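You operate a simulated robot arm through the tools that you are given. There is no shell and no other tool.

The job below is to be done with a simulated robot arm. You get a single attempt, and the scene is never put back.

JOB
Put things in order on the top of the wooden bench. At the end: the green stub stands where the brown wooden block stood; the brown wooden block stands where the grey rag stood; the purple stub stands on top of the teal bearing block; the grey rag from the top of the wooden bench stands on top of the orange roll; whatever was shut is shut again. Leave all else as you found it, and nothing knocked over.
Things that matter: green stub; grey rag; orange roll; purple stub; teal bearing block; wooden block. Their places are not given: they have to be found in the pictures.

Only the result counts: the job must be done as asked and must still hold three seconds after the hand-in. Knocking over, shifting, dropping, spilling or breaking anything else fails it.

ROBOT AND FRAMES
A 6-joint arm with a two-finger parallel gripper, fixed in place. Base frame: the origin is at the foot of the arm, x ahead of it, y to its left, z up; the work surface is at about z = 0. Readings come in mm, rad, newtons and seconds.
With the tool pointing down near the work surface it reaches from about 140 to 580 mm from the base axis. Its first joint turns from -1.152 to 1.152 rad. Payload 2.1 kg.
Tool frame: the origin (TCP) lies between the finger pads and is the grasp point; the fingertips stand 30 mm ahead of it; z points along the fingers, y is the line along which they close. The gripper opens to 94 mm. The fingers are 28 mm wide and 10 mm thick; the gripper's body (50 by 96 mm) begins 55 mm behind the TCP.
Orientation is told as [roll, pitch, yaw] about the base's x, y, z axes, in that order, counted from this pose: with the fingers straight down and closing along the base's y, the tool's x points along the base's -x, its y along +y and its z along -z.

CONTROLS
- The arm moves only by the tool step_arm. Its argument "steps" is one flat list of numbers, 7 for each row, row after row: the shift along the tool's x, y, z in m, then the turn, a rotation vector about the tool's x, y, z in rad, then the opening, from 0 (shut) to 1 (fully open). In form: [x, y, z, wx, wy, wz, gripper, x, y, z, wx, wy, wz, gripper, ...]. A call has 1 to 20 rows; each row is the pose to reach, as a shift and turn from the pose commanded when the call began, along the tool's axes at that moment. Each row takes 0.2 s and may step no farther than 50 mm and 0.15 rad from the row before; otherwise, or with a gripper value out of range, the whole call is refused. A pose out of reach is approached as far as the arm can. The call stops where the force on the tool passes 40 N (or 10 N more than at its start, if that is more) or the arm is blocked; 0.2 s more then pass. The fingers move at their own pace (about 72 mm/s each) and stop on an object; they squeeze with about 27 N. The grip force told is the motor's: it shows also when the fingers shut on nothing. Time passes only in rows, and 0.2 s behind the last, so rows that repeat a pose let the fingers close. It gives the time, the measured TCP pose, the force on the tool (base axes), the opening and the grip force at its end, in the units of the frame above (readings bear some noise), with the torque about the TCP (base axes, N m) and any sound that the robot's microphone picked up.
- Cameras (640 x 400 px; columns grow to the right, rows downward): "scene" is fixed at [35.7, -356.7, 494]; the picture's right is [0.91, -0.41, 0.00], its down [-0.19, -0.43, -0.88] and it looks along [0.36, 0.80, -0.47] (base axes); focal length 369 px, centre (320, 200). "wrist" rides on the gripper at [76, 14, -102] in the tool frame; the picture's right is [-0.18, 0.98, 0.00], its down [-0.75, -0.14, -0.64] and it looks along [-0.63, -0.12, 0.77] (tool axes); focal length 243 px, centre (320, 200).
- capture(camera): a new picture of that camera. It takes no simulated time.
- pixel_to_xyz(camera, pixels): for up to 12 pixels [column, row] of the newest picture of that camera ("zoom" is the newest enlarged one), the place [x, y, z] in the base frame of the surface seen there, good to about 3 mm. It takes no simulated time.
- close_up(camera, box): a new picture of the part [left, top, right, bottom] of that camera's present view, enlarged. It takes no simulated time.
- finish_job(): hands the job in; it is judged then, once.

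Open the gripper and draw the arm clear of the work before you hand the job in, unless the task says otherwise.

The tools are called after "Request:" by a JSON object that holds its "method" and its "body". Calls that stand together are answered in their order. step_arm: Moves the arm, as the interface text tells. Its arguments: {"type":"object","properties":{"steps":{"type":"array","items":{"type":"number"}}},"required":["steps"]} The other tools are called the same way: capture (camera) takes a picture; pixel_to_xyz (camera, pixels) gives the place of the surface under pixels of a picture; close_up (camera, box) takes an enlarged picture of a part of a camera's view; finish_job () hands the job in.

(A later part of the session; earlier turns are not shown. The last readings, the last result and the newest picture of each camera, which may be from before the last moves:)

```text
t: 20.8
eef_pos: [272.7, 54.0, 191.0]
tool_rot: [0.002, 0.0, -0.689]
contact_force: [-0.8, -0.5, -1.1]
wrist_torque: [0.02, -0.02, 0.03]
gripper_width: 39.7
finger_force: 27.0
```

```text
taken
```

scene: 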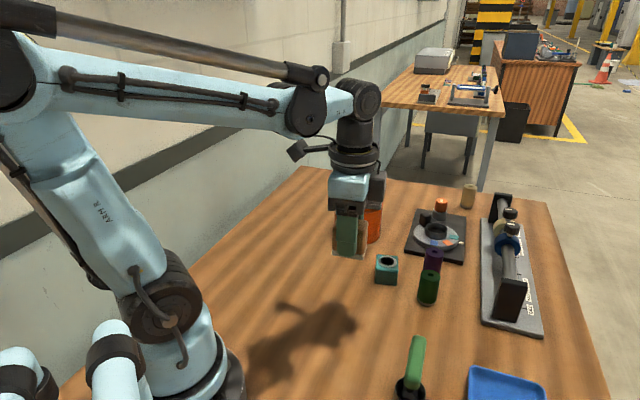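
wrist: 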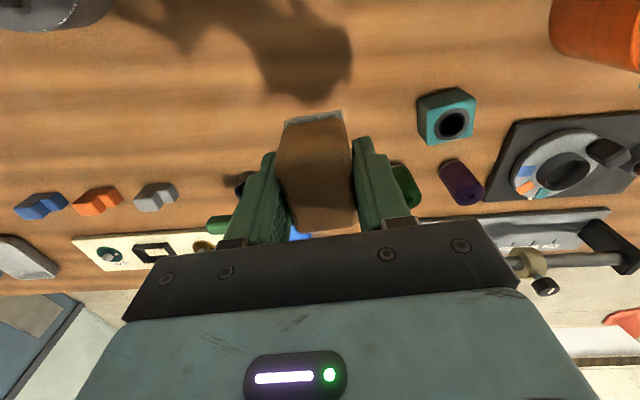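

The block is over the rag's old place with clear bench beneath. I'll descend to z≈44, then creep the last bit.

Request:
{"method": "step_arm", "body": {"steps": [0, 0, 0.045, 0, 0, 0, 0, 0, 0, 0.09, 0, 0, 0, 0, 0, 0, 0.125, 0, 0, 0, 0, 0, 0, 0.143, 0, 0, 0, 0, 0, 0, 0.1465, 0, 0, 0, 0, 0, 0, 0.148, 0, 0, 0, 0]}}

Request:
{"method": "close_up", "body": {"camera": "scene", "box": [300, 240, 400, 350]}}

```text
t: 22.2
eef_pos: [270.4, 55.7, 40.2]
tool_rot: [-0.001, -0.001, -0.693]
contact_force: [-1.4, -0.5, 24.5]
wrist_torque: [-0.05, -0.02, 0.01]
gripper_width: 39.5
finger_force: 27.1
```

```text
3.64 times, centred on (350, 295) of scene
```

zoom: 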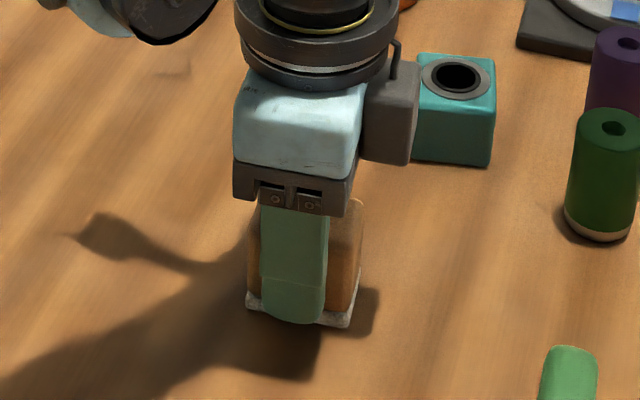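

The block is pressed on the bench (24.5 N upward). I'll raise 1 mm to relax, open gradually, and then rise.

Request:
{"method": "step_arm", "body": {"steps": [0, 0, -0.001, 0, 0, 0, 0, 0, 0, -0.001, 0, 0, 0, 0.47, 0, 0, -0.001, 0, 0, 0, 0.6, 0, 0, -0.001, 0, 0, 0, 1, 0, 0, -0.001, 0, 0, 0, 1, 0, 0, -0.001, 0, 0, 0, 1, 0, 0, -0.04, 0, 0, 0, 1, 0, 0, -0.08, 0, 0, 0, 1, 0, 0, -0.12, 0, 0, 0, 1]}}

Request:
{"method": "capture", "body": {"camera": "wrist"}}

Request:
{"method": "capture", "body": {"camera": "scene"}}

```text
t: 24.2
eef_pos: [270.5, 55.5, 161.9]
tool_rot: [0.0, 0.0, -0.689]
contact_force: [-0.4, -0.6, 1.2]
wrist_torque: [0.0, -0.02, 0.03]
gripper_width: 94.0
finger_force: 0.1
```

```text
taken
```

wrist: 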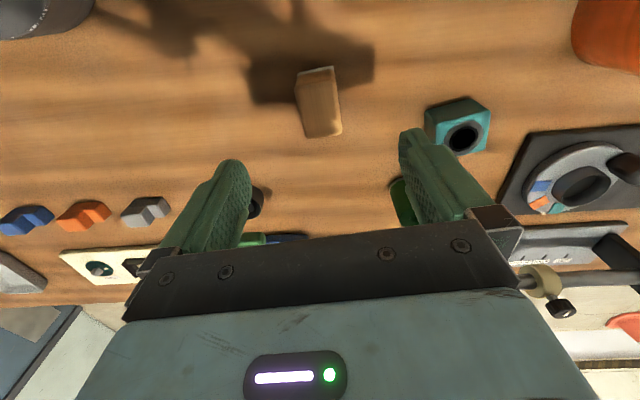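

```text
taken
```

scene: 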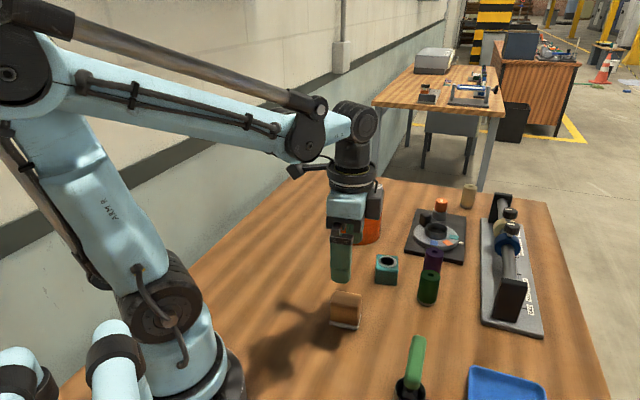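

The block stands on the rag's old place. I'll rise, turn the tool back to zero yaw and look over the stubs.

Request:
{"method": "step_arm", "body": {"steps": [-0.005, 0, -0.04, 0, 0, -0.1, 1, -0.02, 0.005, -0.08, 0, 0, -0.22, 1, -0.04, 0.01, -0.12, 0, 0, -0.34, 1, -0.06, 0.015, -0.125, 0, 0, -0.46, 1, -0.075, 0.02, -0.125, 0, 0, -0.58, 1, -0.0839, 0.024, -0.125, 0, 0, -0.69, 1]}}

Request:
{"method": "capture", "body": {"camera": "wrist"}}

Request:
{"method": "capture", "body": {"camera": "scene"}}

```text
t: 25.6
eef_pos: [352.0, 22.4, 286.0]
tool_rot: [-0.001, 0.0, 0.002]
contact_force: [1.3, -0.6, 1.0]
wrist_torque: [-0.03, 0.03, 0.02]
gripper_width: 94.1
finger_force: 0.0
```

```text
taken
```

wrist: 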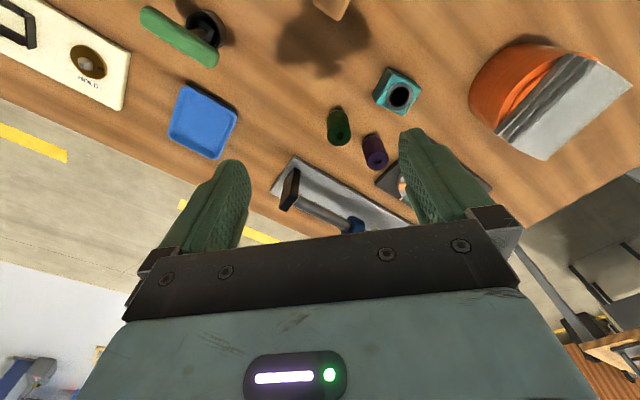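

```text
taken
```

scene: 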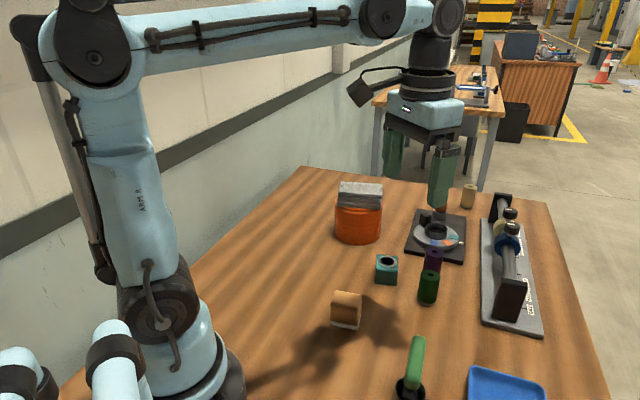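

The stubs are at (340,126) and (375,150) in the wrist view. I'll zoom both views and measure the stubs and the block.

Request:
{"method": "close_up", "body": {"camera": "wrist", "box": [300, 60, 460, 160]}}

Request:
{"method": "pixel_to_xyz", "body": {"camera": "wrist", "pixels": [[342, 137], [337, 115], [375, 160], [371, 140], [399, 97], [350, 143], [333, 143], [384, 165], [367, 166]]}}

Request:
{"method": "close_up", "body": {"camera": "scene", "box": [320, 240, 470, 335]}}

Request:
{"method": "pixel_to_xyz", "body": {"camera": "scene", "pixels": [[428, 272], [434, 272], [431, 278], [431, 271], [429, 300], [429, 285], [435, 249], [433, 256], [347, 298], [346, 313], [333, 293], [360, 297]]}}

```text
4.00 times, centred on (380, 110) of wrist
```

zoom: 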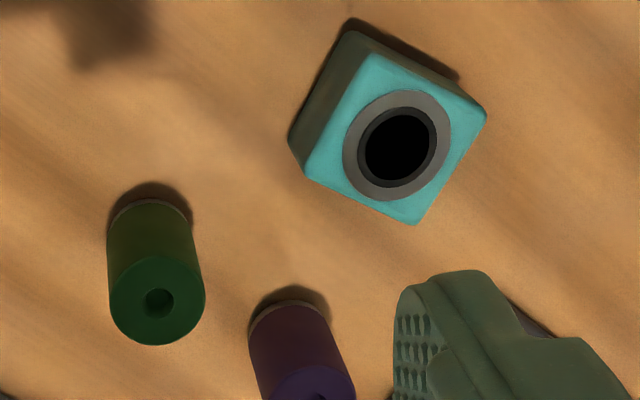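

```text
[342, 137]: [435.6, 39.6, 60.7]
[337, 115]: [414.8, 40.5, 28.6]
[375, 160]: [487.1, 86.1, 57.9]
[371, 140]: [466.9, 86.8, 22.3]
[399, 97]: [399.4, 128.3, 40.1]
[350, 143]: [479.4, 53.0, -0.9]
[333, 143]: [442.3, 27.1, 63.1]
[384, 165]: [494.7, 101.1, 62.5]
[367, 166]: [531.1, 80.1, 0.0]
```

```text
4.21 times, centred on (395, 288) of scene
```

zoom: 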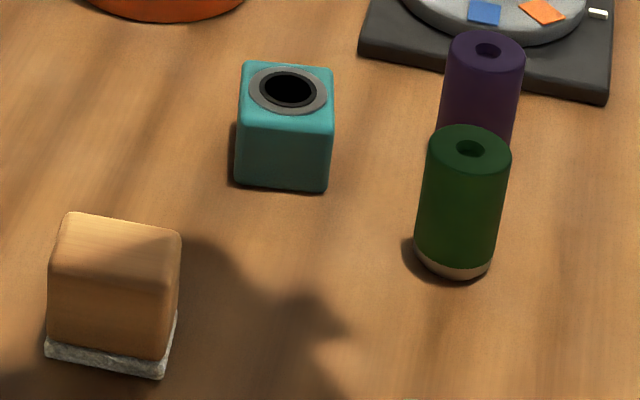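

```text
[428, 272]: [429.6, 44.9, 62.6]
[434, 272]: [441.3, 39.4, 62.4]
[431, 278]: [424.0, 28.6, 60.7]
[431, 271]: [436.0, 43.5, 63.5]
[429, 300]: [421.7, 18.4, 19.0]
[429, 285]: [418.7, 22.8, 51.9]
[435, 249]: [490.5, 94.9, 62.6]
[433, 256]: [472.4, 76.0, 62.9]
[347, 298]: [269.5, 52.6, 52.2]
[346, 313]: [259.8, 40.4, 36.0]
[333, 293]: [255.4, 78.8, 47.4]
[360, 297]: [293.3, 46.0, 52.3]
```

The block stands well in the rag's place. I'll measure the top rims of both stubs and the teal ring from the newest zoom.

Request:
{"method": "pixel_to_xyz", "body": {"camera": "zoom", "pixels": [[434, 145], [503, 151], [470, 131], [466, 167], [455, 45], [517, 53], [488, 35], [484, 66], [254, 90], [322, 95], [288, 69], [286, 110]]}}

Request:
{"method": "close_up", "body": {"camera": "wrist", "box": [300, 90, 460, 190]}}

Request:
{"method": "pixel_to_xyz", "body": {"camera": "zoom", "pixels": [[115, 175], [198, 180], [155, 150], [155, 215], [273, 290], [350, 285], [305, 258], [315, 315], [348, 35], [450, 20], [398, 72], [440, 85]]}}

```text
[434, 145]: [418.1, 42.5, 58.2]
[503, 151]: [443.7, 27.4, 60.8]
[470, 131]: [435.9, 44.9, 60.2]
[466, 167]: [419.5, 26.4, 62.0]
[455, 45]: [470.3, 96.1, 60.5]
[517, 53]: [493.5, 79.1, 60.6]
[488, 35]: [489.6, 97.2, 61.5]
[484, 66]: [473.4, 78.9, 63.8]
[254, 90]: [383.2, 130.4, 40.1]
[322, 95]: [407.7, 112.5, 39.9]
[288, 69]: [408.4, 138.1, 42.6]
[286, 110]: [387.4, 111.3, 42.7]
```

```text
4.00 times, centred on (380, 140) of wrist
```

zoom: 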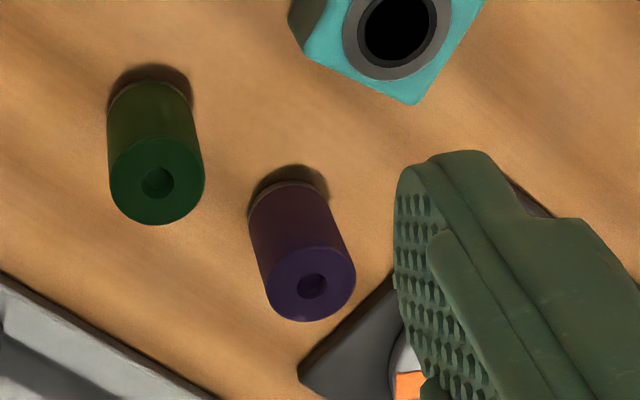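

```text
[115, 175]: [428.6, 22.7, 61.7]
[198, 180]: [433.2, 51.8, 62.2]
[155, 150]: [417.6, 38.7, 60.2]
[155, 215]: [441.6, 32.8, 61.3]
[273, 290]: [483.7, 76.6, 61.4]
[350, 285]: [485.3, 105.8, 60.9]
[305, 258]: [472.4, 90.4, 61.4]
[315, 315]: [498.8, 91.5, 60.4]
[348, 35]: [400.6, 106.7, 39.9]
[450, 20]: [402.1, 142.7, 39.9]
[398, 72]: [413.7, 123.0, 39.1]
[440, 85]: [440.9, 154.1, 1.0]
```

Green stub centre is about (430,36), top z 62, diameter 30; purple is near (483.5,89.5); teal ring is near (397,124). I'll move above the green stub with the fingers partly open.

Request:
{"method": "step_arm", "body": {"steps": [-0.03, 0.005, 0.02, 0, 0, 0, 0.65, -0.06, 0.01, 0.05, 0, 0, 0, 0.65, -0.078, 0.0136, 0.09, 0, 0, 0, 0.65, -0.078, 0.0136, 0.13, 0, 0, 0, 0.65, -0.078, 0.0136, 0.166, 0, 0, 0, 0.65]}}

Request:
{"method": "capture", "body": {"camera": "wrist"}}

Request:
{"method": "capture", "body": {"camera": "scene"}}

```text
t: 26.8
eef_pos: [428.8, 34.9, 118.9]
tool_rot: [0.0, -0.001, 0.0]
contact_force: [0.5, 0.1, -0.4]
wrist_torque: [0.01, 0.02, -0.01]
gripper_width: 61.0
finger_force: 0.0
```

```text
taken
```

wrist: 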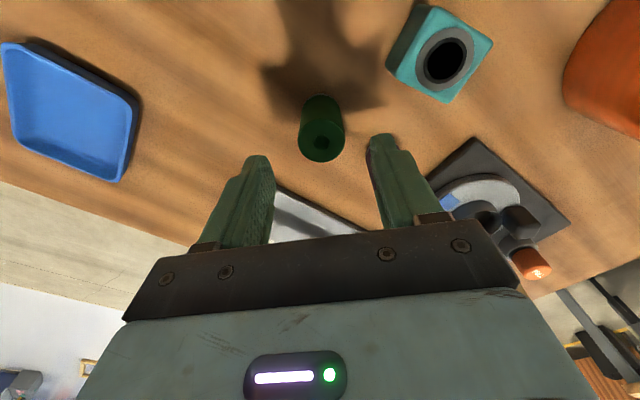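

```text
taken
```

scene: 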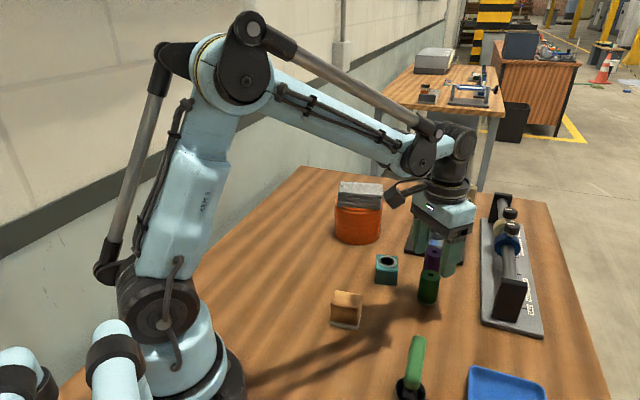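

The green stub's top is at (321,142). I'll measure its rim and the teal ring once more from here.

Request:
{"method": "pixel_to_xyz", "body": {"camera": "wrist", "pixels": [[303, 143], [340, 142], [321, 128], [321, 158], [425, 60], [470, 60], [447, 29], [445, 88], [430, 12], [488, 42], [450, 98], [398, 65]]}}

```text
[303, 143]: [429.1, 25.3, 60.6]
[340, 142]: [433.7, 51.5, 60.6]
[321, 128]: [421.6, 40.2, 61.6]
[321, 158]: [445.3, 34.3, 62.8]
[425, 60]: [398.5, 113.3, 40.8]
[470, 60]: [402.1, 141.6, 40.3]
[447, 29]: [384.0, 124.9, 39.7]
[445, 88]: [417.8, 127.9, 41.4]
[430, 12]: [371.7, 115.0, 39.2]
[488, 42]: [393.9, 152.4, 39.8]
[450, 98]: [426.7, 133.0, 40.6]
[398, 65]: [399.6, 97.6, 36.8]
```

I'll shift about 1.5 mm, descend to TCP z≈39 around the green stub and close.

Request:
{"method": "step_arm", "body": {"steps": [-0.0015, 0.0015, 0.03, 0, 0, 0, 0.65, -0.0015, 0.0015, 0.06, 0, 0, 0, 0.65, -0.0015, 0.0015, 0.08, 0, 0, 0, 0.65, -0.0015, 0.0015, 0.08, 0, 0, 0, 0.45, -0.0015, 0.0015, 0.08, 0, 0, 0, 0.3, -0.0015, 0.0015, 0.08, 0, 0, 0, 0, -0.0015, 0.0015, 0.08, 0, 0, 0, 0]}}

Request:
{"method": "capture", "body": {"camera": "wrist"}}

Request:
{"method": "close_up", "body": {"camera": "scene", "box": [370, 200, 490, 320]}}

```text
t: 28.4
eef_pos: [431.1, 34.8, 40.6]
tool_rot: [0.001, 0.001, 0.0]
contact_force: [-0.3, -0.9, -0.5]
wrist_torque: [0.0, -0.02, -0.05]
gripper_width: 34.5
finger_force: 27.5
```

```text
taken
```

wrist: 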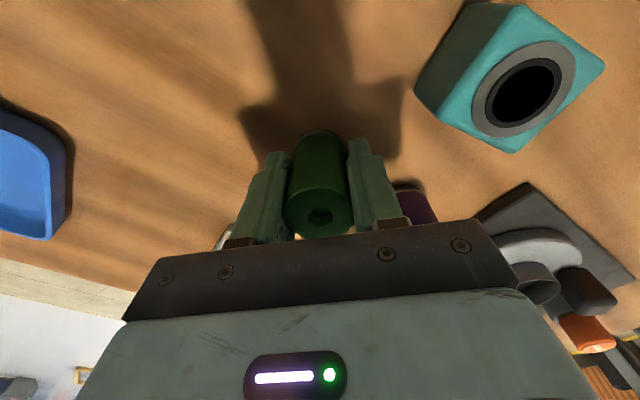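

```text
3.33 times, centred on (430, 260) of scene
```

zoom: 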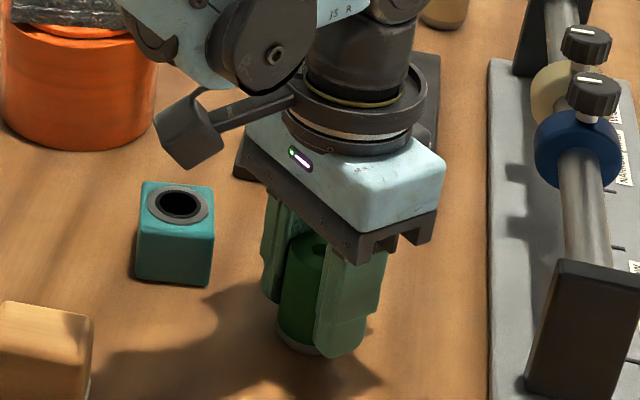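

The green stub is gripped at 34.5 mm. I'll lift to z≈200 and carry it toward the block's old place (285,432.5).

Request:
{"method": "step_arm", "body": {"steps": [0, 0, -0.01, 0, 0, 0, 0, 0, 0, -0.04, 0, 0, 0, 0, 0, 0, -0.085, 0, 0, 0, 0, 0, 0, -0.125, 0, 0, 0, 0, 0, 0, -0.16, 0, 0, 0, 0, 0.0162, 0.0442, -0.16, 0, 0, 0, 0, 0.0324, 0.0883, -0.16, 0, 0, 0, 0, 0.0487, 0.1325, -0.16, 0, 0, 0, 0, 0.0649, 0.1767, -0.16, 0, 0, 0, 0, 0.0811, 0.2208, -0.16, 0, 0, 0, 0, 0.0973, 0.265, -0.16, 0, 0, 0, 0, 0.1136, 0.3092, -0.16, 0, 0, 0, 0, 0.1298, 0.3533, -0.16, 0, 0, 0, 0, 0.146, 0.3975, -0.16, 0, 0, 0, 0, 0.146, 0.3975, -0.16, 0, 0, 0, 0]}}

Request:
{"method": "capture", "body": {"camera": "wrist"}}

Request:
{"method": "capture", "body": {"camera": "scene"}}

```text
t: 31.6
eef_pos: [284.5, 435.3, 200.2]
tool_rot: [0.0, -0.001, 0.0]
contact_force: [-0.3, -0.5, -3.9]
wrist_torque: [0.0, 0.0, -0.02]
gripper_width: 34.6
finger_force: 26.8
```

```text
taken
```

wrist: 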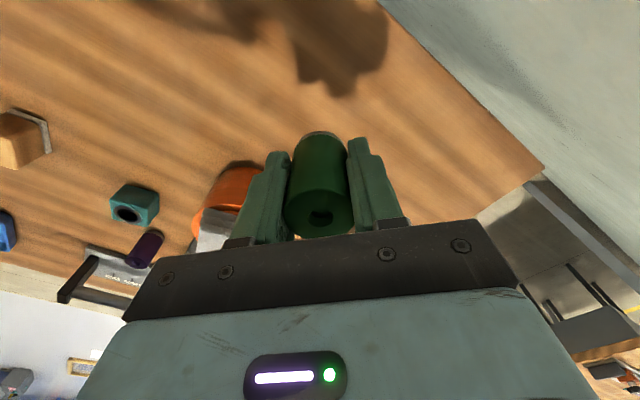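

```text
taken
```

scene: 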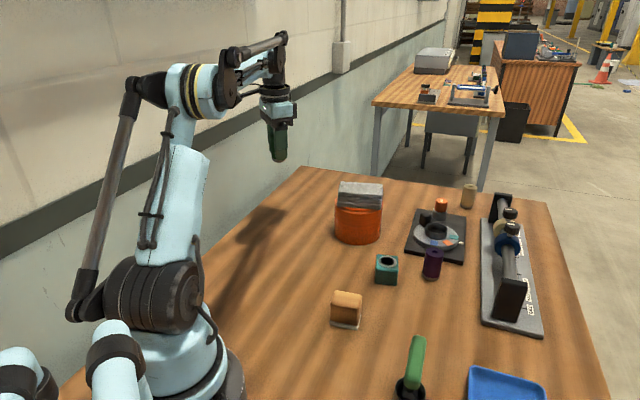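

The stub is over the block's old place. I'll correct 2 mm in y and descend to just above contact.

Request:
{"method": "step_arm", "body": {"steps": [0, -0.002, 0.045, 0, 0, 0, 0, 0, -0.002, 0.09, 0, 0, 0, 0, 0, -0.002, 0.13, 0, 0, 0, 0, 0, -0.002, 0.15, 0, 0, 0, 0, 0, -0.002, 0.157, 0, 0, 0, 0, 0, -0.002, 0.1585, 0, 0, 0, 0]}}

Request:
{"method": "close_up", "body": {"camera": "scene", "box": [240, 150, 320, 230]}}

```text
t: 33.0
eef_pos: [283.8, 431.3, 41.3]
tool_rot: [-0.001, 0.0, 0.0]
contact_force: [-0.4, 0.4, -2.8]
wrist_torque: [-0.05, 0.0, 0.01]
gripper_width: 34.6
finger_force: 27.2
```

```text
5.00 times, centred on (280, 190) of scene
```

zoom: 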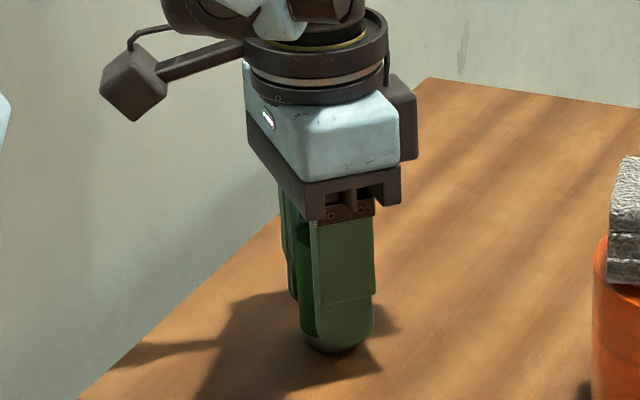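

No contact yet (-2.8 N is the stub's weight). I'll creep 0.6 mm at a time.

Request:
{"method": "step_arm", "body": {"steps": [0, 0, 0.0006, 0, 0, 0, 0, 0, 0, 0.0012, 0, 0, 0, 0]}}

```text
t: 33.6
eef_pos: [284.8, 432.7, 40.5]
tool_rot: [0.0, 0.001, 0.0]
contact_force: [-0.3, 0.7, -1.8]
wrist_torque: [-0.03, -0.04, 0.0]
gripper_width: 34.5
finger_force: 27.1
```

The stub's weight is easing a little (-1.8 N), so it is near contact. I'll go on another 1 mm in small steps.

Request:
{"method": "step_arm", "body": {"steps": [0, 0, 0.0005, 0, 0, 0, 0, 0, 0, 0.001, 0, 0, 0, 0]}}

```text
t: 34.2
eef_pos: [284.8, 431.5, 40.5]
tool_rot: [0.003, 0.001, 0.002]
contact_force: [0.1, 2.5, 8.3]
wrist_torque: [-0.06, -0.03, 0.0]
gripper_width: 34.7
finger_force: 27.1
```

Contact at +8.3 N: the stub stands on the bench. I'll open slowly and rise.

Request:
{"method": "step_arm", "body": {"steps": [0, 0, 0, 0, 0, 0, 0.4, 0, 0, 0, 0, 0, 0, 0.5, 0, 0, 0, 0, 0, 0, 0.8, 0, 0, 0, 0, 0, 0, 1, 0, 0, 0, 0, 0, 0, 1, 0, 0, -0.03, 0, 0, 0, 1, 0, 0, -0.07, 0, 0, 0, 1, 0, 0, -0.115, 0, 0, 0, 1, 0, 0, -0.16, 0, 0, 0, 1]}}

Request:
{"method": "capture", "body": {"camera": "wrist"}}

Request:
{"method": "capture", "body": {"camera": "scene"}}

```text
t: 36.2
eef_pos: [284.5, 430.8, 198.9]
tool_rot: [0.0, 0.0, -0.001]
contact_force: [-0.6, -0.6, -0.5]
wrist_torque: [0.05, -0.02, -0.02]
gripper_width: 94.1
finger_force: 0.1
```

```text
taken
```

wrist: 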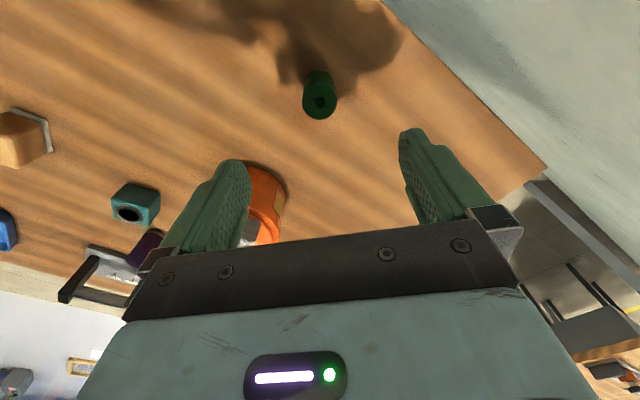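

```text
taken
```

scene: 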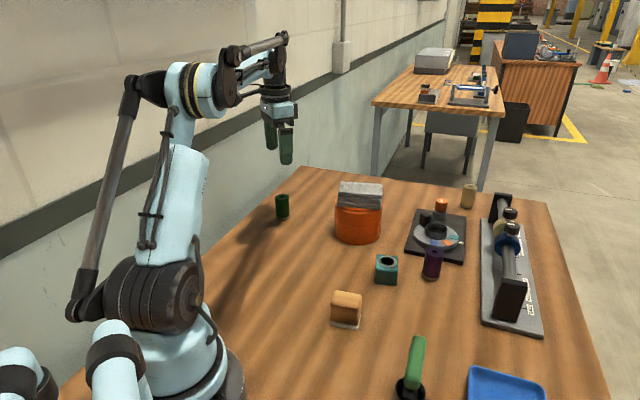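

The green stub stands at (282,205) in the scene. Now the purple stub is in full view; I'll zoom and measure it and the plate beside it.

Request:
{"method": "close_up", "body": {"camera": "scene", "box": [365, 200, 493, 300]}}

Request:
{"method": "pixel_to_xyz", "body": {"camera": "scene", "pixels": [[433, 243], [433, 253], [426, 248], [439, 249], [431, 270], [431, 278], [407, 250], [464, 261], [440, 257], [387, 255], [387, 265]]}}

```text
4.00 times, centred on (429, 250) of scene
```

zoom: 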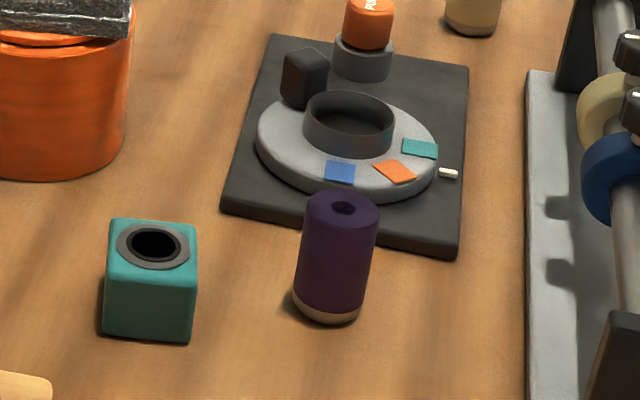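

```text
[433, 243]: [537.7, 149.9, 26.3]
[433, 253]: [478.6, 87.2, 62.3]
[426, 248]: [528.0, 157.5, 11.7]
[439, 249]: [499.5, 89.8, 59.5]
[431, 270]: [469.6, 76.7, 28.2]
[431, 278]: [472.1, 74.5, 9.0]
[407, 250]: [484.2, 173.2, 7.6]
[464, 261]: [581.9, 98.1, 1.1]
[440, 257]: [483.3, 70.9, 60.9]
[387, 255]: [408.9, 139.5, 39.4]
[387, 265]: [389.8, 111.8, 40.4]
```

The plate's edge is about 66 mm from the purple stub. I'll check the rail device's distance and height before choosing the approach.

Request:
{"method": "pixel_to_xyz", "body": {"camera": "scene", "pixels": [[500, 285], [500, 315], [520, 282], [484, 320], [482, 225], [497, 195], [510, 250], [508, 218], [437, 220], [441, 202], [423, 217]]}}

Request:
{"method": "pixel_to_xyz", "body": {"camera": "zoom", "pixels": [[312, 205], [374, 212], [345, 195], [338, 228], [118, 240], [188, 248], [155, 227], [152, 266], [112, 225], [196, 232], [187, 283], [108, 276]]}}

```text
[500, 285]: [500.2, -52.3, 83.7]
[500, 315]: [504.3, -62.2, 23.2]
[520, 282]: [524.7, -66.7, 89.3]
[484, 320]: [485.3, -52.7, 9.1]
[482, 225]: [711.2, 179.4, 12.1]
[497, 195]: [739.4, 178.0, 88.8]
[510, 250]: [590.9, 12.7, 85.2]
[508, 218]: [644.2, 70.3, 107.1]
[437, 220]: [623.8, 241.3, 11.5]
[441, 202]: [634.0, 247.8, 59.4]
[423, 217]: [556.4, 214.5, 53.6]
```

```text
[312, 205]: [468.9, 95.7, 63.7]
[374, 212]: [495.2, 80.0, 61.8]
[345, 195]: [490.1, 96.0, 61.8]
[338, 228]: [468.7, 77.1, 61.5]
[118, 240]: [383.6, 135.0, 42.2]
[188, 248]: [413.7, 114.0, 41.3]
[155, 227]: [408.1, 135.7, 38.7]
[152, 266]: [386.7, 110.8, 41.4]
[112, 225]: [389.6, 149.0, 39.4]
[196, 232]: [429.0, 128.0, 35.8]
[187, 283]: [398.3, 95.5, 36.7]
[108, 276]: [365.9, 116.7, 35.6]
```

Everything is clear around the purple stub at about (483,88.5). I'll travel there at z≈220 with fingers partly open, then lower to z≈120.

Request:
{"method": "step_arm", "body": {"steps": [0, 0, -0.02, 0, 0, 0, 0.65, -0.0221, -0.038, -0.02, 0, 0, 0, 0.65, -0.0441, -0.0761, -0.02, 0, 0, 0, 0.65, -0.0662, -0.1141, -0.02, 0, 0, 0, 0.65, -0.0882, -0.1521, -0.02, 0, 0, 0, 0.65, -0.1103, -0.1902, -0.02, 0, 0, 0, 0.65, -0.1323, -0.2282, -0.02, 0, 0, 0, 0.65, -0.1544, -0.2662, -0.02, 0, 0, 0, 0.65, -0.1764, -0.3043, -0.02, 0, 0, 0, 0.65, -0.1985, -0.3423, -0.02, 0, 0, 0, 0.65, -0.1985, -0.3423, 0.02, 0, 0, 0, 0.65, -0.1985, -0.3423, 0.06, 0, 0, 0, 0.65, -0.1985, -0.3423, 0.08, 0, 0, 0, 0.65]}}

Request:
{"method": "capture", "body": {"camera": "wrist"}}

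Request:
{"method": "capture", "body": {"camera": "scene"}}

```text
t: 39.0
eef_pos: [484.4, 87.0, 118.9]
tool_rot: [-0.001, 0.0, 0.0]
contact_force: [-0.5, -0.2, -0.3]
wrist_torque: [-0.01, 0.01, -0.01]
gripper_width: 61.2
finger_force: 0.1
```

```text
taken
```

wrist: 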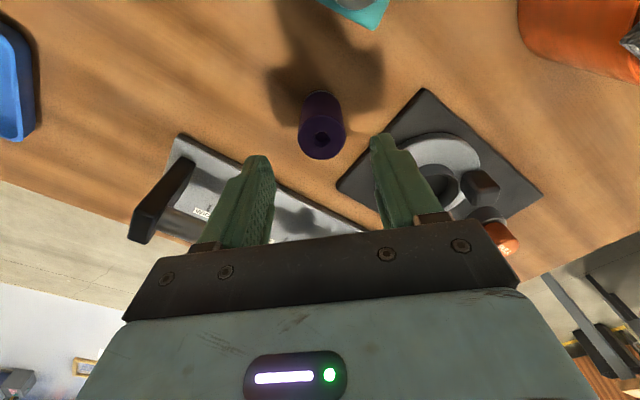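

```text
taken
```

scene: 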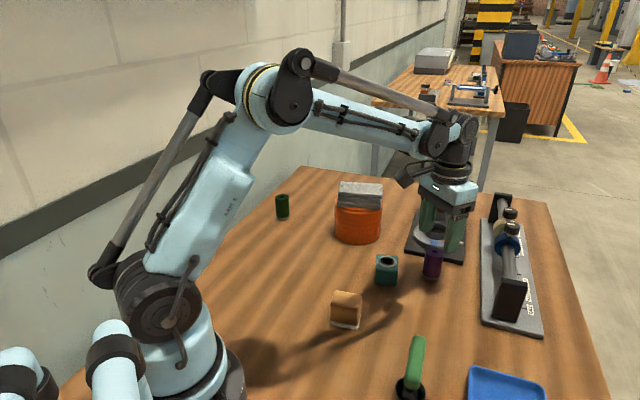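

The purple top at (321,139) sits just as the green did at this stage. I'll measure its rim quickly.

Request:
{"method": "pixel_to_xyz", "body": {"camera": "wrist", "pixels": [[302, 141], [341, 140], [321, 125], [321, 157], [316, 105]]}}

```text
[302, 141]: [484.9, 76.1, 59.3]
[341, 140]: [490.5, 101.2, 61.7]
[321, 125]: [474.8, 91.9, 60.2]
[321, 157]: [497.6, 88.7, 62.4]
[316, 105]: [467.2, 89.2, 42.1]
```

Centre is near (484.5,88.5). I'll descend to TCP z≈40 and close on the purple stub.

Request:
{"method": "step_arm", "body": {"steps": [0, 0.001, 0.03, 0, 0, 0, 0.65, 0, 0.001, 0.06, 0, 0, 0, 0.65, 0, 0.001, 0.079, 0, 0, 0, 0.65, 0, 0.001, 0.079, 0, 0, 0, 0.45, 0, 0.001, 0.079, 0, 0, 0, 0.3, 0, 0.001, 0.079, 0, 0, 0, 0, 0, 0.001, 0.079, 0, 0, 0, 0]}}

Request:
{"method": "capture", "body": {"camera": "wrist"}}

Request:
{"method": "close_up", "body": {"camera": "scene", "box": [370, 200, 490, 320]}}

```text
t: 40.6
eef_pos: [482.5, 90.8, 39.8]
tool_rot: [0.0, 0.0, -0.001]
contact_force: [0.1, 0.0, 0.4]
wrist_torque: [-0.03, 0.0, -0.03]
gripper_width: 34.5
finger_force: 26.7
```

```text
taken
```

wrist: 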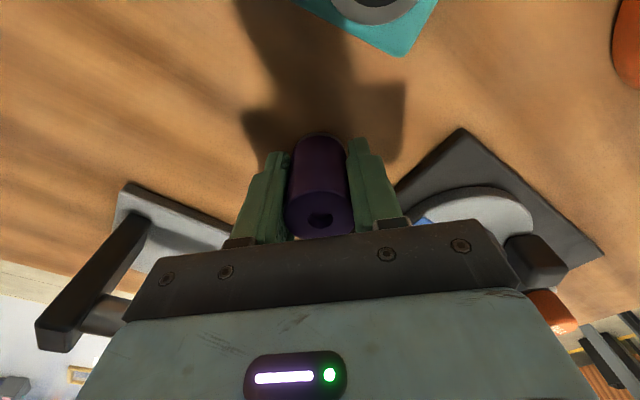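

```text
3.33 times, centred on (430, 260) of scene
```

zoom: 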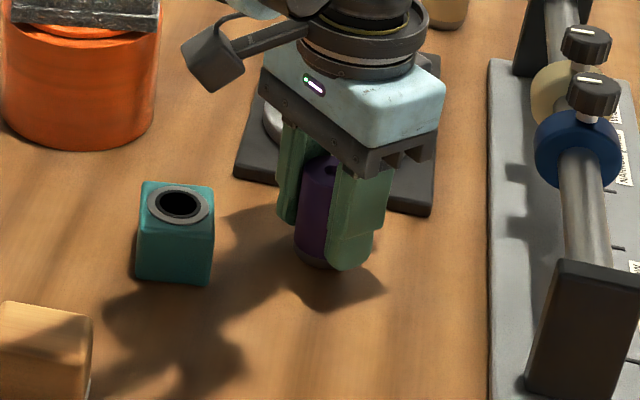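

Gripped at 34.5 mm. I'll lift to z≈160 and move above the teal block (397.5,124).

Request:
{"method": "step_arm", "body": {"steps": [0, 0, -0.01, 0, 0, 0, 0, 0, 0, -0.04, 0, 0, 0, 0, 0, 0, -0.085, 0, 0, 0, 0, 0, 0, -0.12, 0, 0, 0, 0, 0.0287, 0.0117, -0.12, 0, 0, 0, 0, 0.0573, 0.0233, -0.12, 0, 0, 0, 0, 0.086, 0.035, -0.12, 0, 0, 0, 0, 0.086, 0.035, -0.12, 0, 0, 0, 0]}}

Request:
{"method": "capture", "body": {"camera": "wrist"}}

Request:
{"method": "close_up", "body": {"camera": "scene", "box": [330, 190, 450, 310]}}

```text
t: 42.4
eef_pos: [394.4, 126.6, 163.8]
tool_rot: [0.001, 0.0, 0.0]
contact_force: [0.3, 1.4, -3.6]
wrist_torque: [-0.03, 0.03, 0.0]
gripper_width: 34.5
finger_force: 27.1
```

```text
taken
```

wrist: 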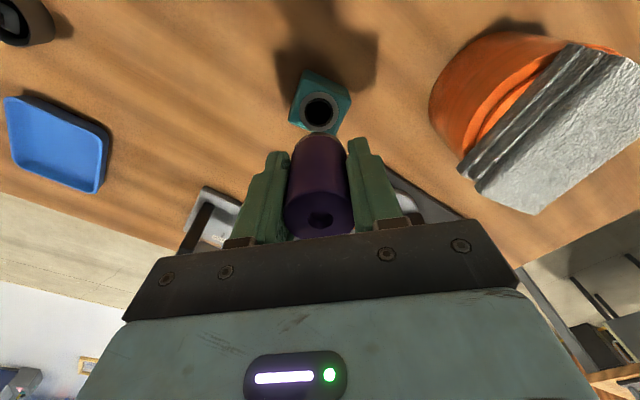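

```text
3.33 times, centred on (390, 250) of scene
```

zoom: 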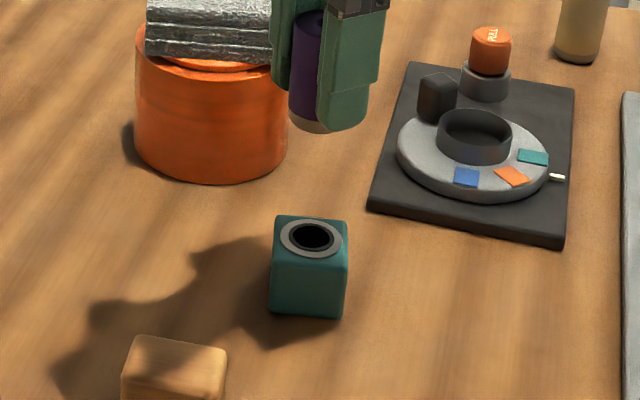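

The teal ring is at (319,112) in the wrist view. I'll re-measure it from here for the final alignment.

Request:
{"method": "pixel_to_xyz", "body": {"camera": "wrist", "pixels": [[302, 112], [337, 110], [318, 94], [319, 129], [302, 76], [346, 95], [333, 132], [292, 115]]}}

Request:
{"method": "pixel_to_xyz", "body": {"camera": "zoom", "pixels": [[284, 238], [338, 240], [312, 222], [310, 254], [308, 120], [290, 100]]}}

```text
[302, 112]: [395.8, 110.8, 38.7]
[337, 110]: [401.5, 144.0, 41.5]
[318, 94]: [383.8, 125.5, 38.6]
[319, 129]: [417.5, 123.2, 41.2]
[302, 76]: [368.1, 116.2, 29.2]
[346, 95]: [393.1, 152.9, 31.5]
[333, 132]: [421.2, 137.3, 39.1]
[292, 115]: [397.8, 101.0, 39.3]
```

```text
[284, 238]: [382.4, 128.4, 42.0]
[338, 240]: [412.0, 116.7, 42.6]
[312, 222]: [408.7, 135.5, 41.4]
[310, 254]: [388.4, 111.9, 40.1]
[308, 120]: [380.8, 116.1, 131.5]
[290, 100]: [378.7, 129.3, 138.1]
```

Ring centre is about (399,124.5). I'll hold one row to get a fresh pose reading.

Request:
{"method": "step_arm", "body": {"steps": [0, 0, 0, 0, 0, 0, 0]}}

Request:
{"method": "step_arm", "body": {"steps": [0, 0, 0, 0, 0, 0, 0]}}

Request:
{"method": "step_arm", "body": {"steps": [0, 0, 0, 0, 0, 0, 0]}}

```text
t: 42.8
eef_pos: [394.3, 125.0, 162.4]
tool_rot: [0.001, 0.0, -0.001]
contact_force: [-0.2, 0.5, -4.2]
wrist_torque: [-0.03, 0.02, -0.01]
gripper_width: 34.5
finger_force: 26.5
```

```text
t: 43.2
eef_pos: [394.7, 125.7, 162.1]
tool_rot: [-0.001, 0.001, 0.001]
contact_force: [-1.1, 0.1, -3.7]
wrist_torque: [-0.01, -0.01, 0.0]
gripper_width: 34.6
finger_force: 27.1
```

```text
t: 43.6
eef_pos: [395.0, 125.1, 162.5]
tool_rot: [-0.001, 0.0, -0.001]
contact_force: [0.0, 0.2, -4.7]
wrist_torque: [0.0, 0.02, 0.0]
gripper_width: 34.5
finger_force: 26.8
```

True pose is about (394.6,125.5,162.4). I'll measure the held stub's top rim in the same wrist view so both can be compared directly.

Request:
{"method": "capture", "body": {"camera": "wrist"}}

Request:
{"method": "pixel_to_xyz", "body": {"camera": "wrist", "pixels": [[291, 213], [348, 209], [318, 195], [322, 232], [310, 140], [325, 140]]}}

Request:
{"method": "close_up", "body": {"camera": "scene", "box": [340, 170, 420, 290]}}

```text
taken
```

wrist: 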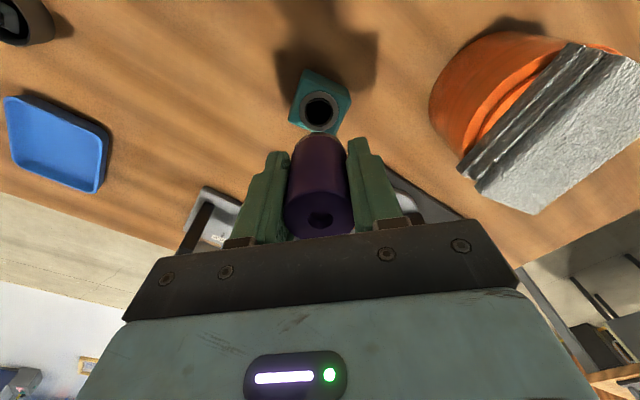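

```text
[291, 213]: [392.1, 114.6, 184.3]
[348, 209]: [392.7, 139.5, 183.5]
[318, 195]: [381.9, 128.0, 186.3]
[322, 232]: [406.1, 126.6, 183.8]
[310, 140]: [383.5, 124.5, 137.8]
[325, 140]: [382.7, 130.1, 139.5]
```

```text
3.33 times, centred on (380, 230) of scene
```

zoom: 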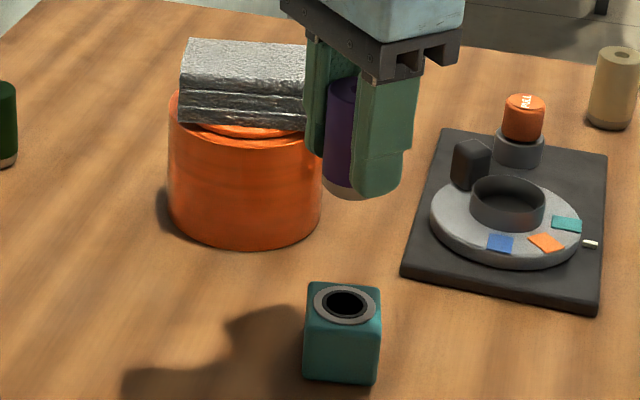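

The comparison gives about +5 mm in x and -1 mm in y. I'll shift and descend to about 5 mm above contact.

Request:
{"method": "step_arm", "body": {"steps": [-0.005, -0.001, 0.03, 0, 0, 0, 0, -0.005, -0.001, 0.055, 0, 0, 0, 0, -0.005, -0.001, 0.068, 0, 0, 0, 0, -0.005, -0.001, 0.074, 0, 0, 0, 0, -0.005, -0.001, 0.074, 0, 0, 0, 0]}}

Request:
{"method": "close_up", "body": {"camera": "scene", "box": [346, 220, 426, 300]}}

Request:
{"method": "capture", "body": {"camera": "wrist"}}

```text
t: 44.8
eef_pos: [399.8, 124.3, 85.5]
tool_rot: [0.0, 0.0, -0.001]
contact_force: [0.5, -0.7, -3.6]
wrist_torque: [0.0, 0.01, 0.01]
gripper_width: 34.5
finger_force: 27.4
```

```text
5.00 times, centred on (386, 260) of scene
```

zoom: 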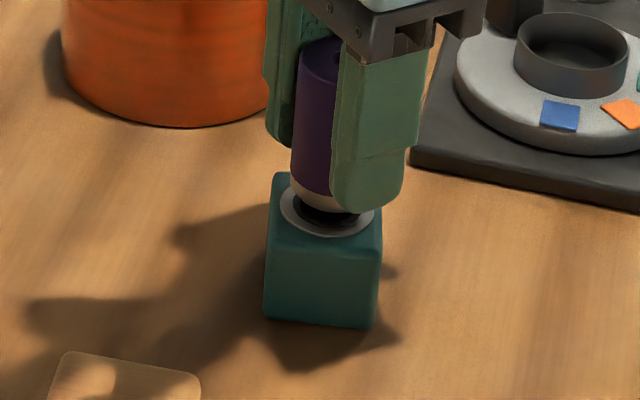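

```text
taken
```

wrist: 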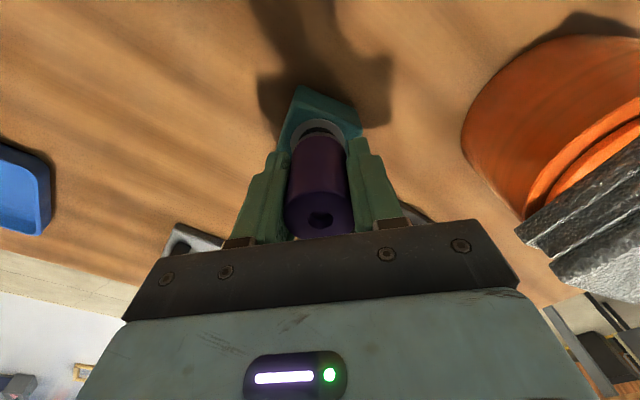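

It is close to contact and laterally aligned. I'll zoom in the wrist view to judge the alignment along x.

Request:
{"method": "close_up", "body": {"camera": "wrist", "box": [260, 80, 380, 155]}}

Request:
{"method": "pixel_to_xyz", "body": {"camera": "zoom", "pixels": [[318, 210], [318, 285], [318, 300], [318, 320], [200, 270], [430, 260]]}}

```text
5.33 times, centred on (320, 118) of wrist
```

zoom: 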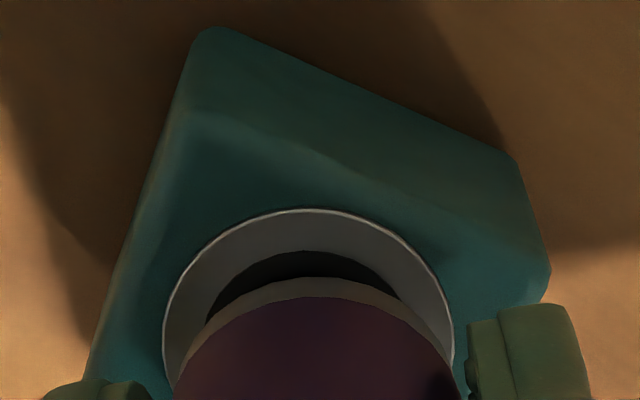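

```text
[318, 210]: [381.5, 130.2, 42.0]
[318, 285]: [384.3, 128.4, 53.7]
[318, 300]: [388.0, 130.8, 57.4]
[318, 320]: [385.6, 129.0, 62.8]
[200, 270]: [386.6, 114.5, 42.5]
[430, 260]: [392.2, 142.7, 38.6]
```

Ring back edge at x≈381.5 and stub back edge at ≈384, which agrees with concentric to ~2 mm. I'll creep down in 1 mm rows watching force.

Request:
{"method": "step_arm", "body": {"steps": [0, 0, 0.001, 0, 0, 0, 0, 0, 0, 0.002, 0, 0, 0, 0, 0, 0, 0.003, 0, 0, 0, 0]}}

Request:
{"method": "close_up", "body": {"camera": "scene", "box": [346, 220, 426, 300]}}

```text
t: 45.6
eef_pos: [402.3, 124.6, 83.7]
tool_rot: [0.0, 0.001, 0.002]
contact_force: [0.0, 1.2, -2.5]
wrist_torque: [-0.02, 0.02, 0.01]
gripper_width: 34.6
finger_force: 26.6
```

```text
5.00 times, centred on (386, 260) of scene
```

zoom: 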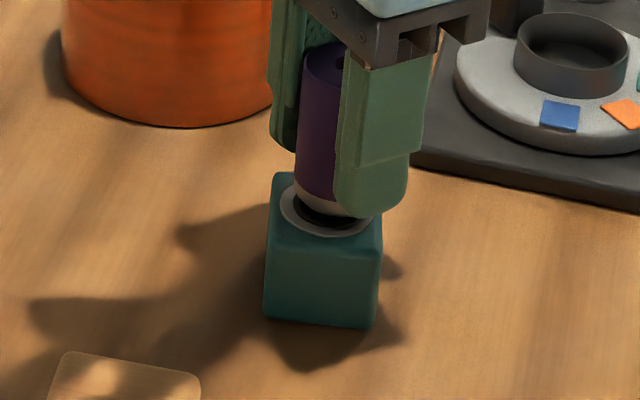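

The pose read 402 in x, and the picture shows the stub slightly to the right. I'll hold still to read the pose again.

Request:
{"method": "step_arm", "body": {"steps": [0, 0, 0, 0, 0, 0, 0, 0, 0, 0, 0, 0, 0, 0]}}

Request:
{"method": "step_arm", "body": {"steps": [0, 0, 0, 0, 0, 0, 0, 0, 0, 0, 0, 0, 0, 0]}}

Request:
{"method": "close_up", "body": {"camera": "wrist", "box": [260, 80, 380, 155]}}

Request:
{"method": "close_up", "body": {"camera": "scene", "box": [346, 220, 426, 300]}}

```text
t: 46.2
eef_pos: [402.7, 125.2, 83.3]
tool_rot: [0.0, 0.001, -0.001]
contact_force: [0.0, -0.1, -3.7]
wrist_torque: [0.01, -0.01, -0.02]
gripper_width: 34.4
finger_force: 26.4
```

```text
t: 46.8
eef_pos: [401.7, 124.6, 84.5]
tool_rot: [-0.001, 0.0, 0.0]
contact_force: [-0.3, 0.7, -4.5]
wrist_torque: [-0.02, 0.0, 0.0]
gripper_width: 34.2
finger_force: 27.2
```

```text
5.33 times, centred on (320, 118) of wrist
```

zoom: 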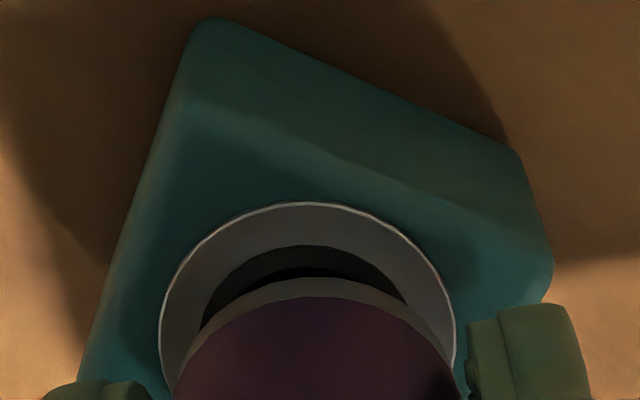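

```text
5.00 times, centred on (386, 260) of scene
```

zoom: 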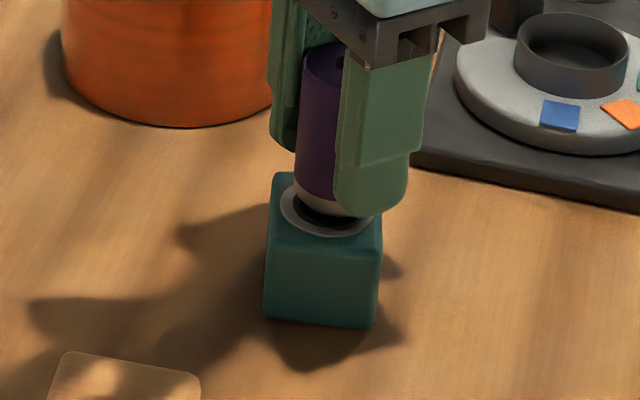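

The arm settles with about 2 mm scatter; it is now near (402,125), and the target is (399,124.5). I'll correct by -3 mm in x and -1 mm in y, and go down 1 mm.

Request:
{"method": "step_arm", "body": {"steps": [0.003, -0.001, 0, 0, 0, 0, 0, 0.003, -0.001, 0.001, 0, 0, 0, 0]}}

Request:
{"method": "close_up", "body": {"camera": "scene", "box": [346, 220, 426, 300]}}

Request:
{"method": "close_up", "body": {"camera": "wrist", "box": [260, 80, 380, 155]}}

```text
t: 47.4
eef_pos: [400.8, 123.2, 82.8]
tool_rot: [0.0, 0.0, 0.0]
contact_force: [0.0, -0.6, -4.1]
wrist_torque: [0.0, 0.04, 0.04]
gripper_width: 34.5
finger_force: 27.9
```

```text
5.00 times, centred on (386, 260) of scene
```

zoom: 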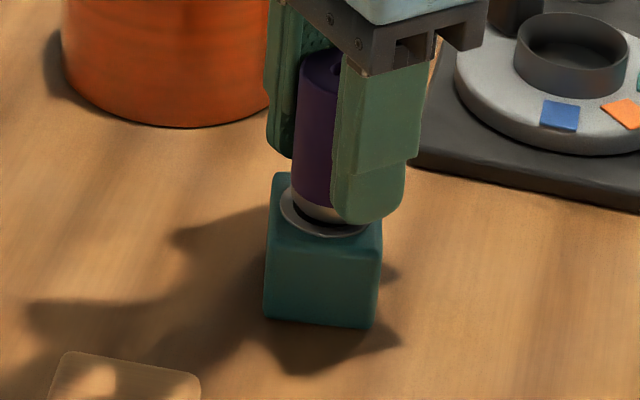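

```text
5.33 times, centred on (320, 118) of wrist
```

zoom: 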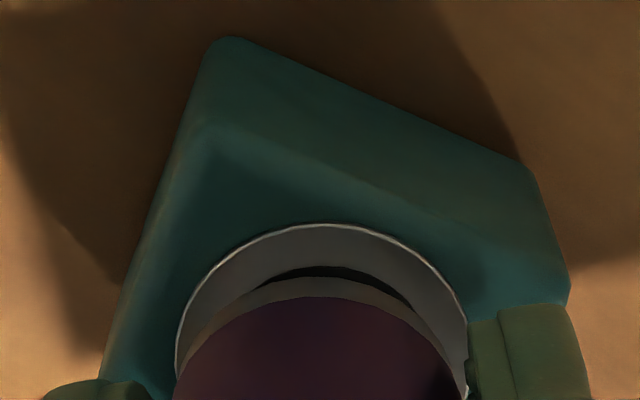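

The stub is now about 2 mm above the ring and within a few mm of concentric, slightly toward +x. I'll shift -2 mm in x and creep down to contact.

Request:
{"method": "step_arm", "body": {"steps": [0.002, 0, 0, 0, 0, 0, 0, 0.002, 0, 0.0007, 0, 0, 0, 0, 0.002, 0, 0.0014, 0, 0, 0, 0]}}

Request:
{"method": "close_up", "body": {"camera": "scene", "box": [346, 220, 426, 300]}}

Request:
{"method": "close_up", "body": {"camera": "wrist", "box": [260, 80, 380, 155]}}

```text
t: 48.2
eef_pos: [397.5, 123.5, 81.5]
tool_rot: [0.001, 0.0, 0.0]
contact_force: [0.5, 0.4, -4.1]
wrist_torque: [-0.01, 0.02, 0.03]
gripper_width: 34.4
finger_force: 26.9
```

```text
5.00 times, centred on (386, 260) of scene
```

zoom: 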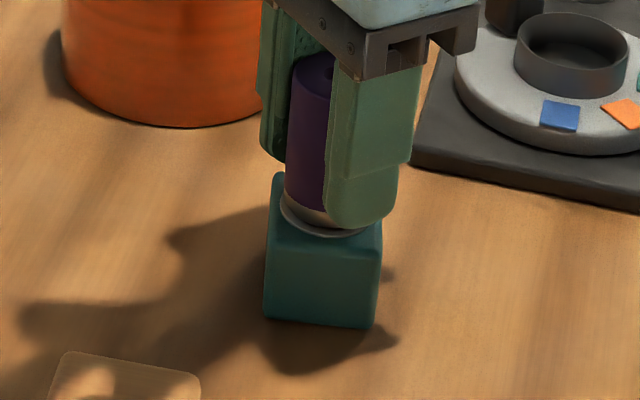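

```text
5.33 times, centred on (320, 118) of wrist
```

zoom: 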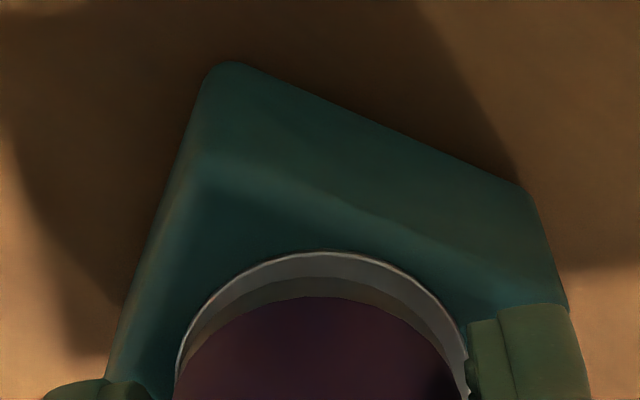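

Now the stub nearly covers the ring evenly. I'll creep down in 0.5 mm steps until the force rises.

Request:
{"method": "step_arm", "body": {"steps": [0, 0, 0.0005, 0, 0, 0, 0, 0, 0, 0.001, 0, 0, 0, 0]}}

```text
t: 48.8
eef_pos: [398.9, 124.3, 80.0]
tool_rot: [0.0, 0.0, -0.001]
contact_force: [-0.1, -1.1, -4.2]
wrist_torque: [0.03, 0.03, 0.05]
gripper_width: 35.0
finger_force: 26.5
```

Still carrying the full weight (-4.2 N). I'll go down another 1 mm.

Request:
{"method": "step_arm", "body": {"steps": [0, 0, 0.0005, 0, 0, 0, 0, 0, 0, 0.001, 0, 0, 0, 0]}}

Request:
{"method": "close_up", "body": {"camera": "wrist", "box": [260, 80, 380, 155]}}

```text
t: 49.4
eef_pos: [397.3, 123.5, 78.4]
tool_rot: [0.001, -0.001, -0.001]
contact_force: [-1.1, 0.0, 8.1]
wrist_torque: [0.17, 0.0, 0.01]
gripper_width: 34.1
finger_force: 26.6
```

```text
5.33 times, centred on (320, 118) of wrist
```

zoom: 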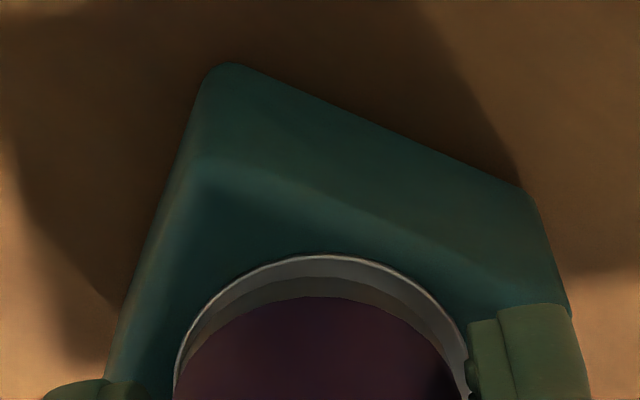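

Contact at +8 N: the stub rests on the ring. I'll open the fingers gently, wait, then rise straight up.

Request:
{"method": "step_arm", "body": {"steps": [0, 0, 0, 0, 0, 0, 0.38, 0, 0, 0, 0, 0, 0, 0.42, 0, 0, 0, 0, 0, 0, 0.55, 0, 0, 0, 0, 0, 0, 0.75, 0, 0, 0, 0, 0, 0, 0.75]}}

Request:
{"method": "capture", "body": {"camera": "wrist"}}

Request:
{"method": "close_up", "body": {"camera": "scene", "box": [346, 220, 426, 300]}}

```text
t: 50.6
eef_pos: [397.0, 124.0, 78.5]
tool_rot: [0.001, -0.002, -0.001]
contact_force: [-0.2, -0.2, 0.0]
wrist_torque: [0.03, 0.0, -0.03]
gripper_width: 70.4
finger_force: 0.1
```

```text
taken
```

wrist: 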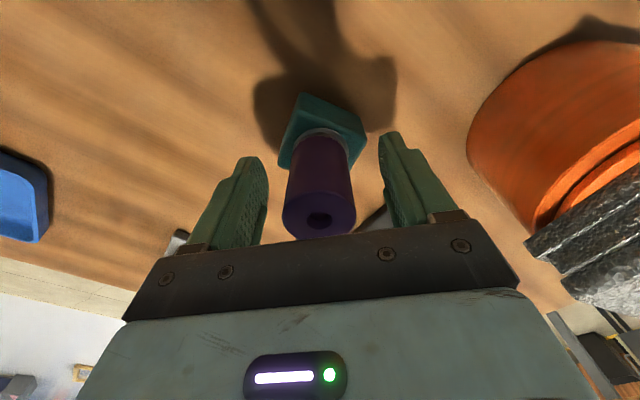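

```text
5.00 times, centred on (386, 260) of scene
```

zoom: 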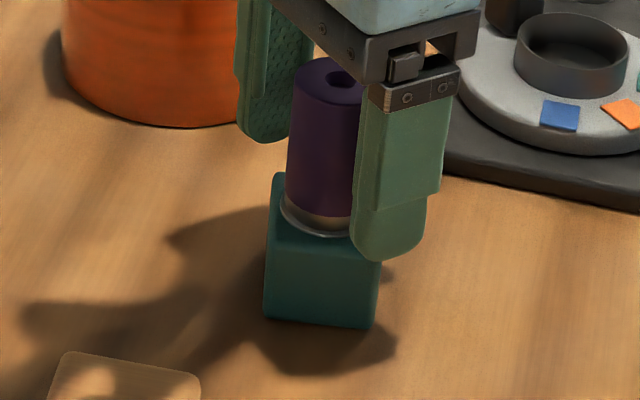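

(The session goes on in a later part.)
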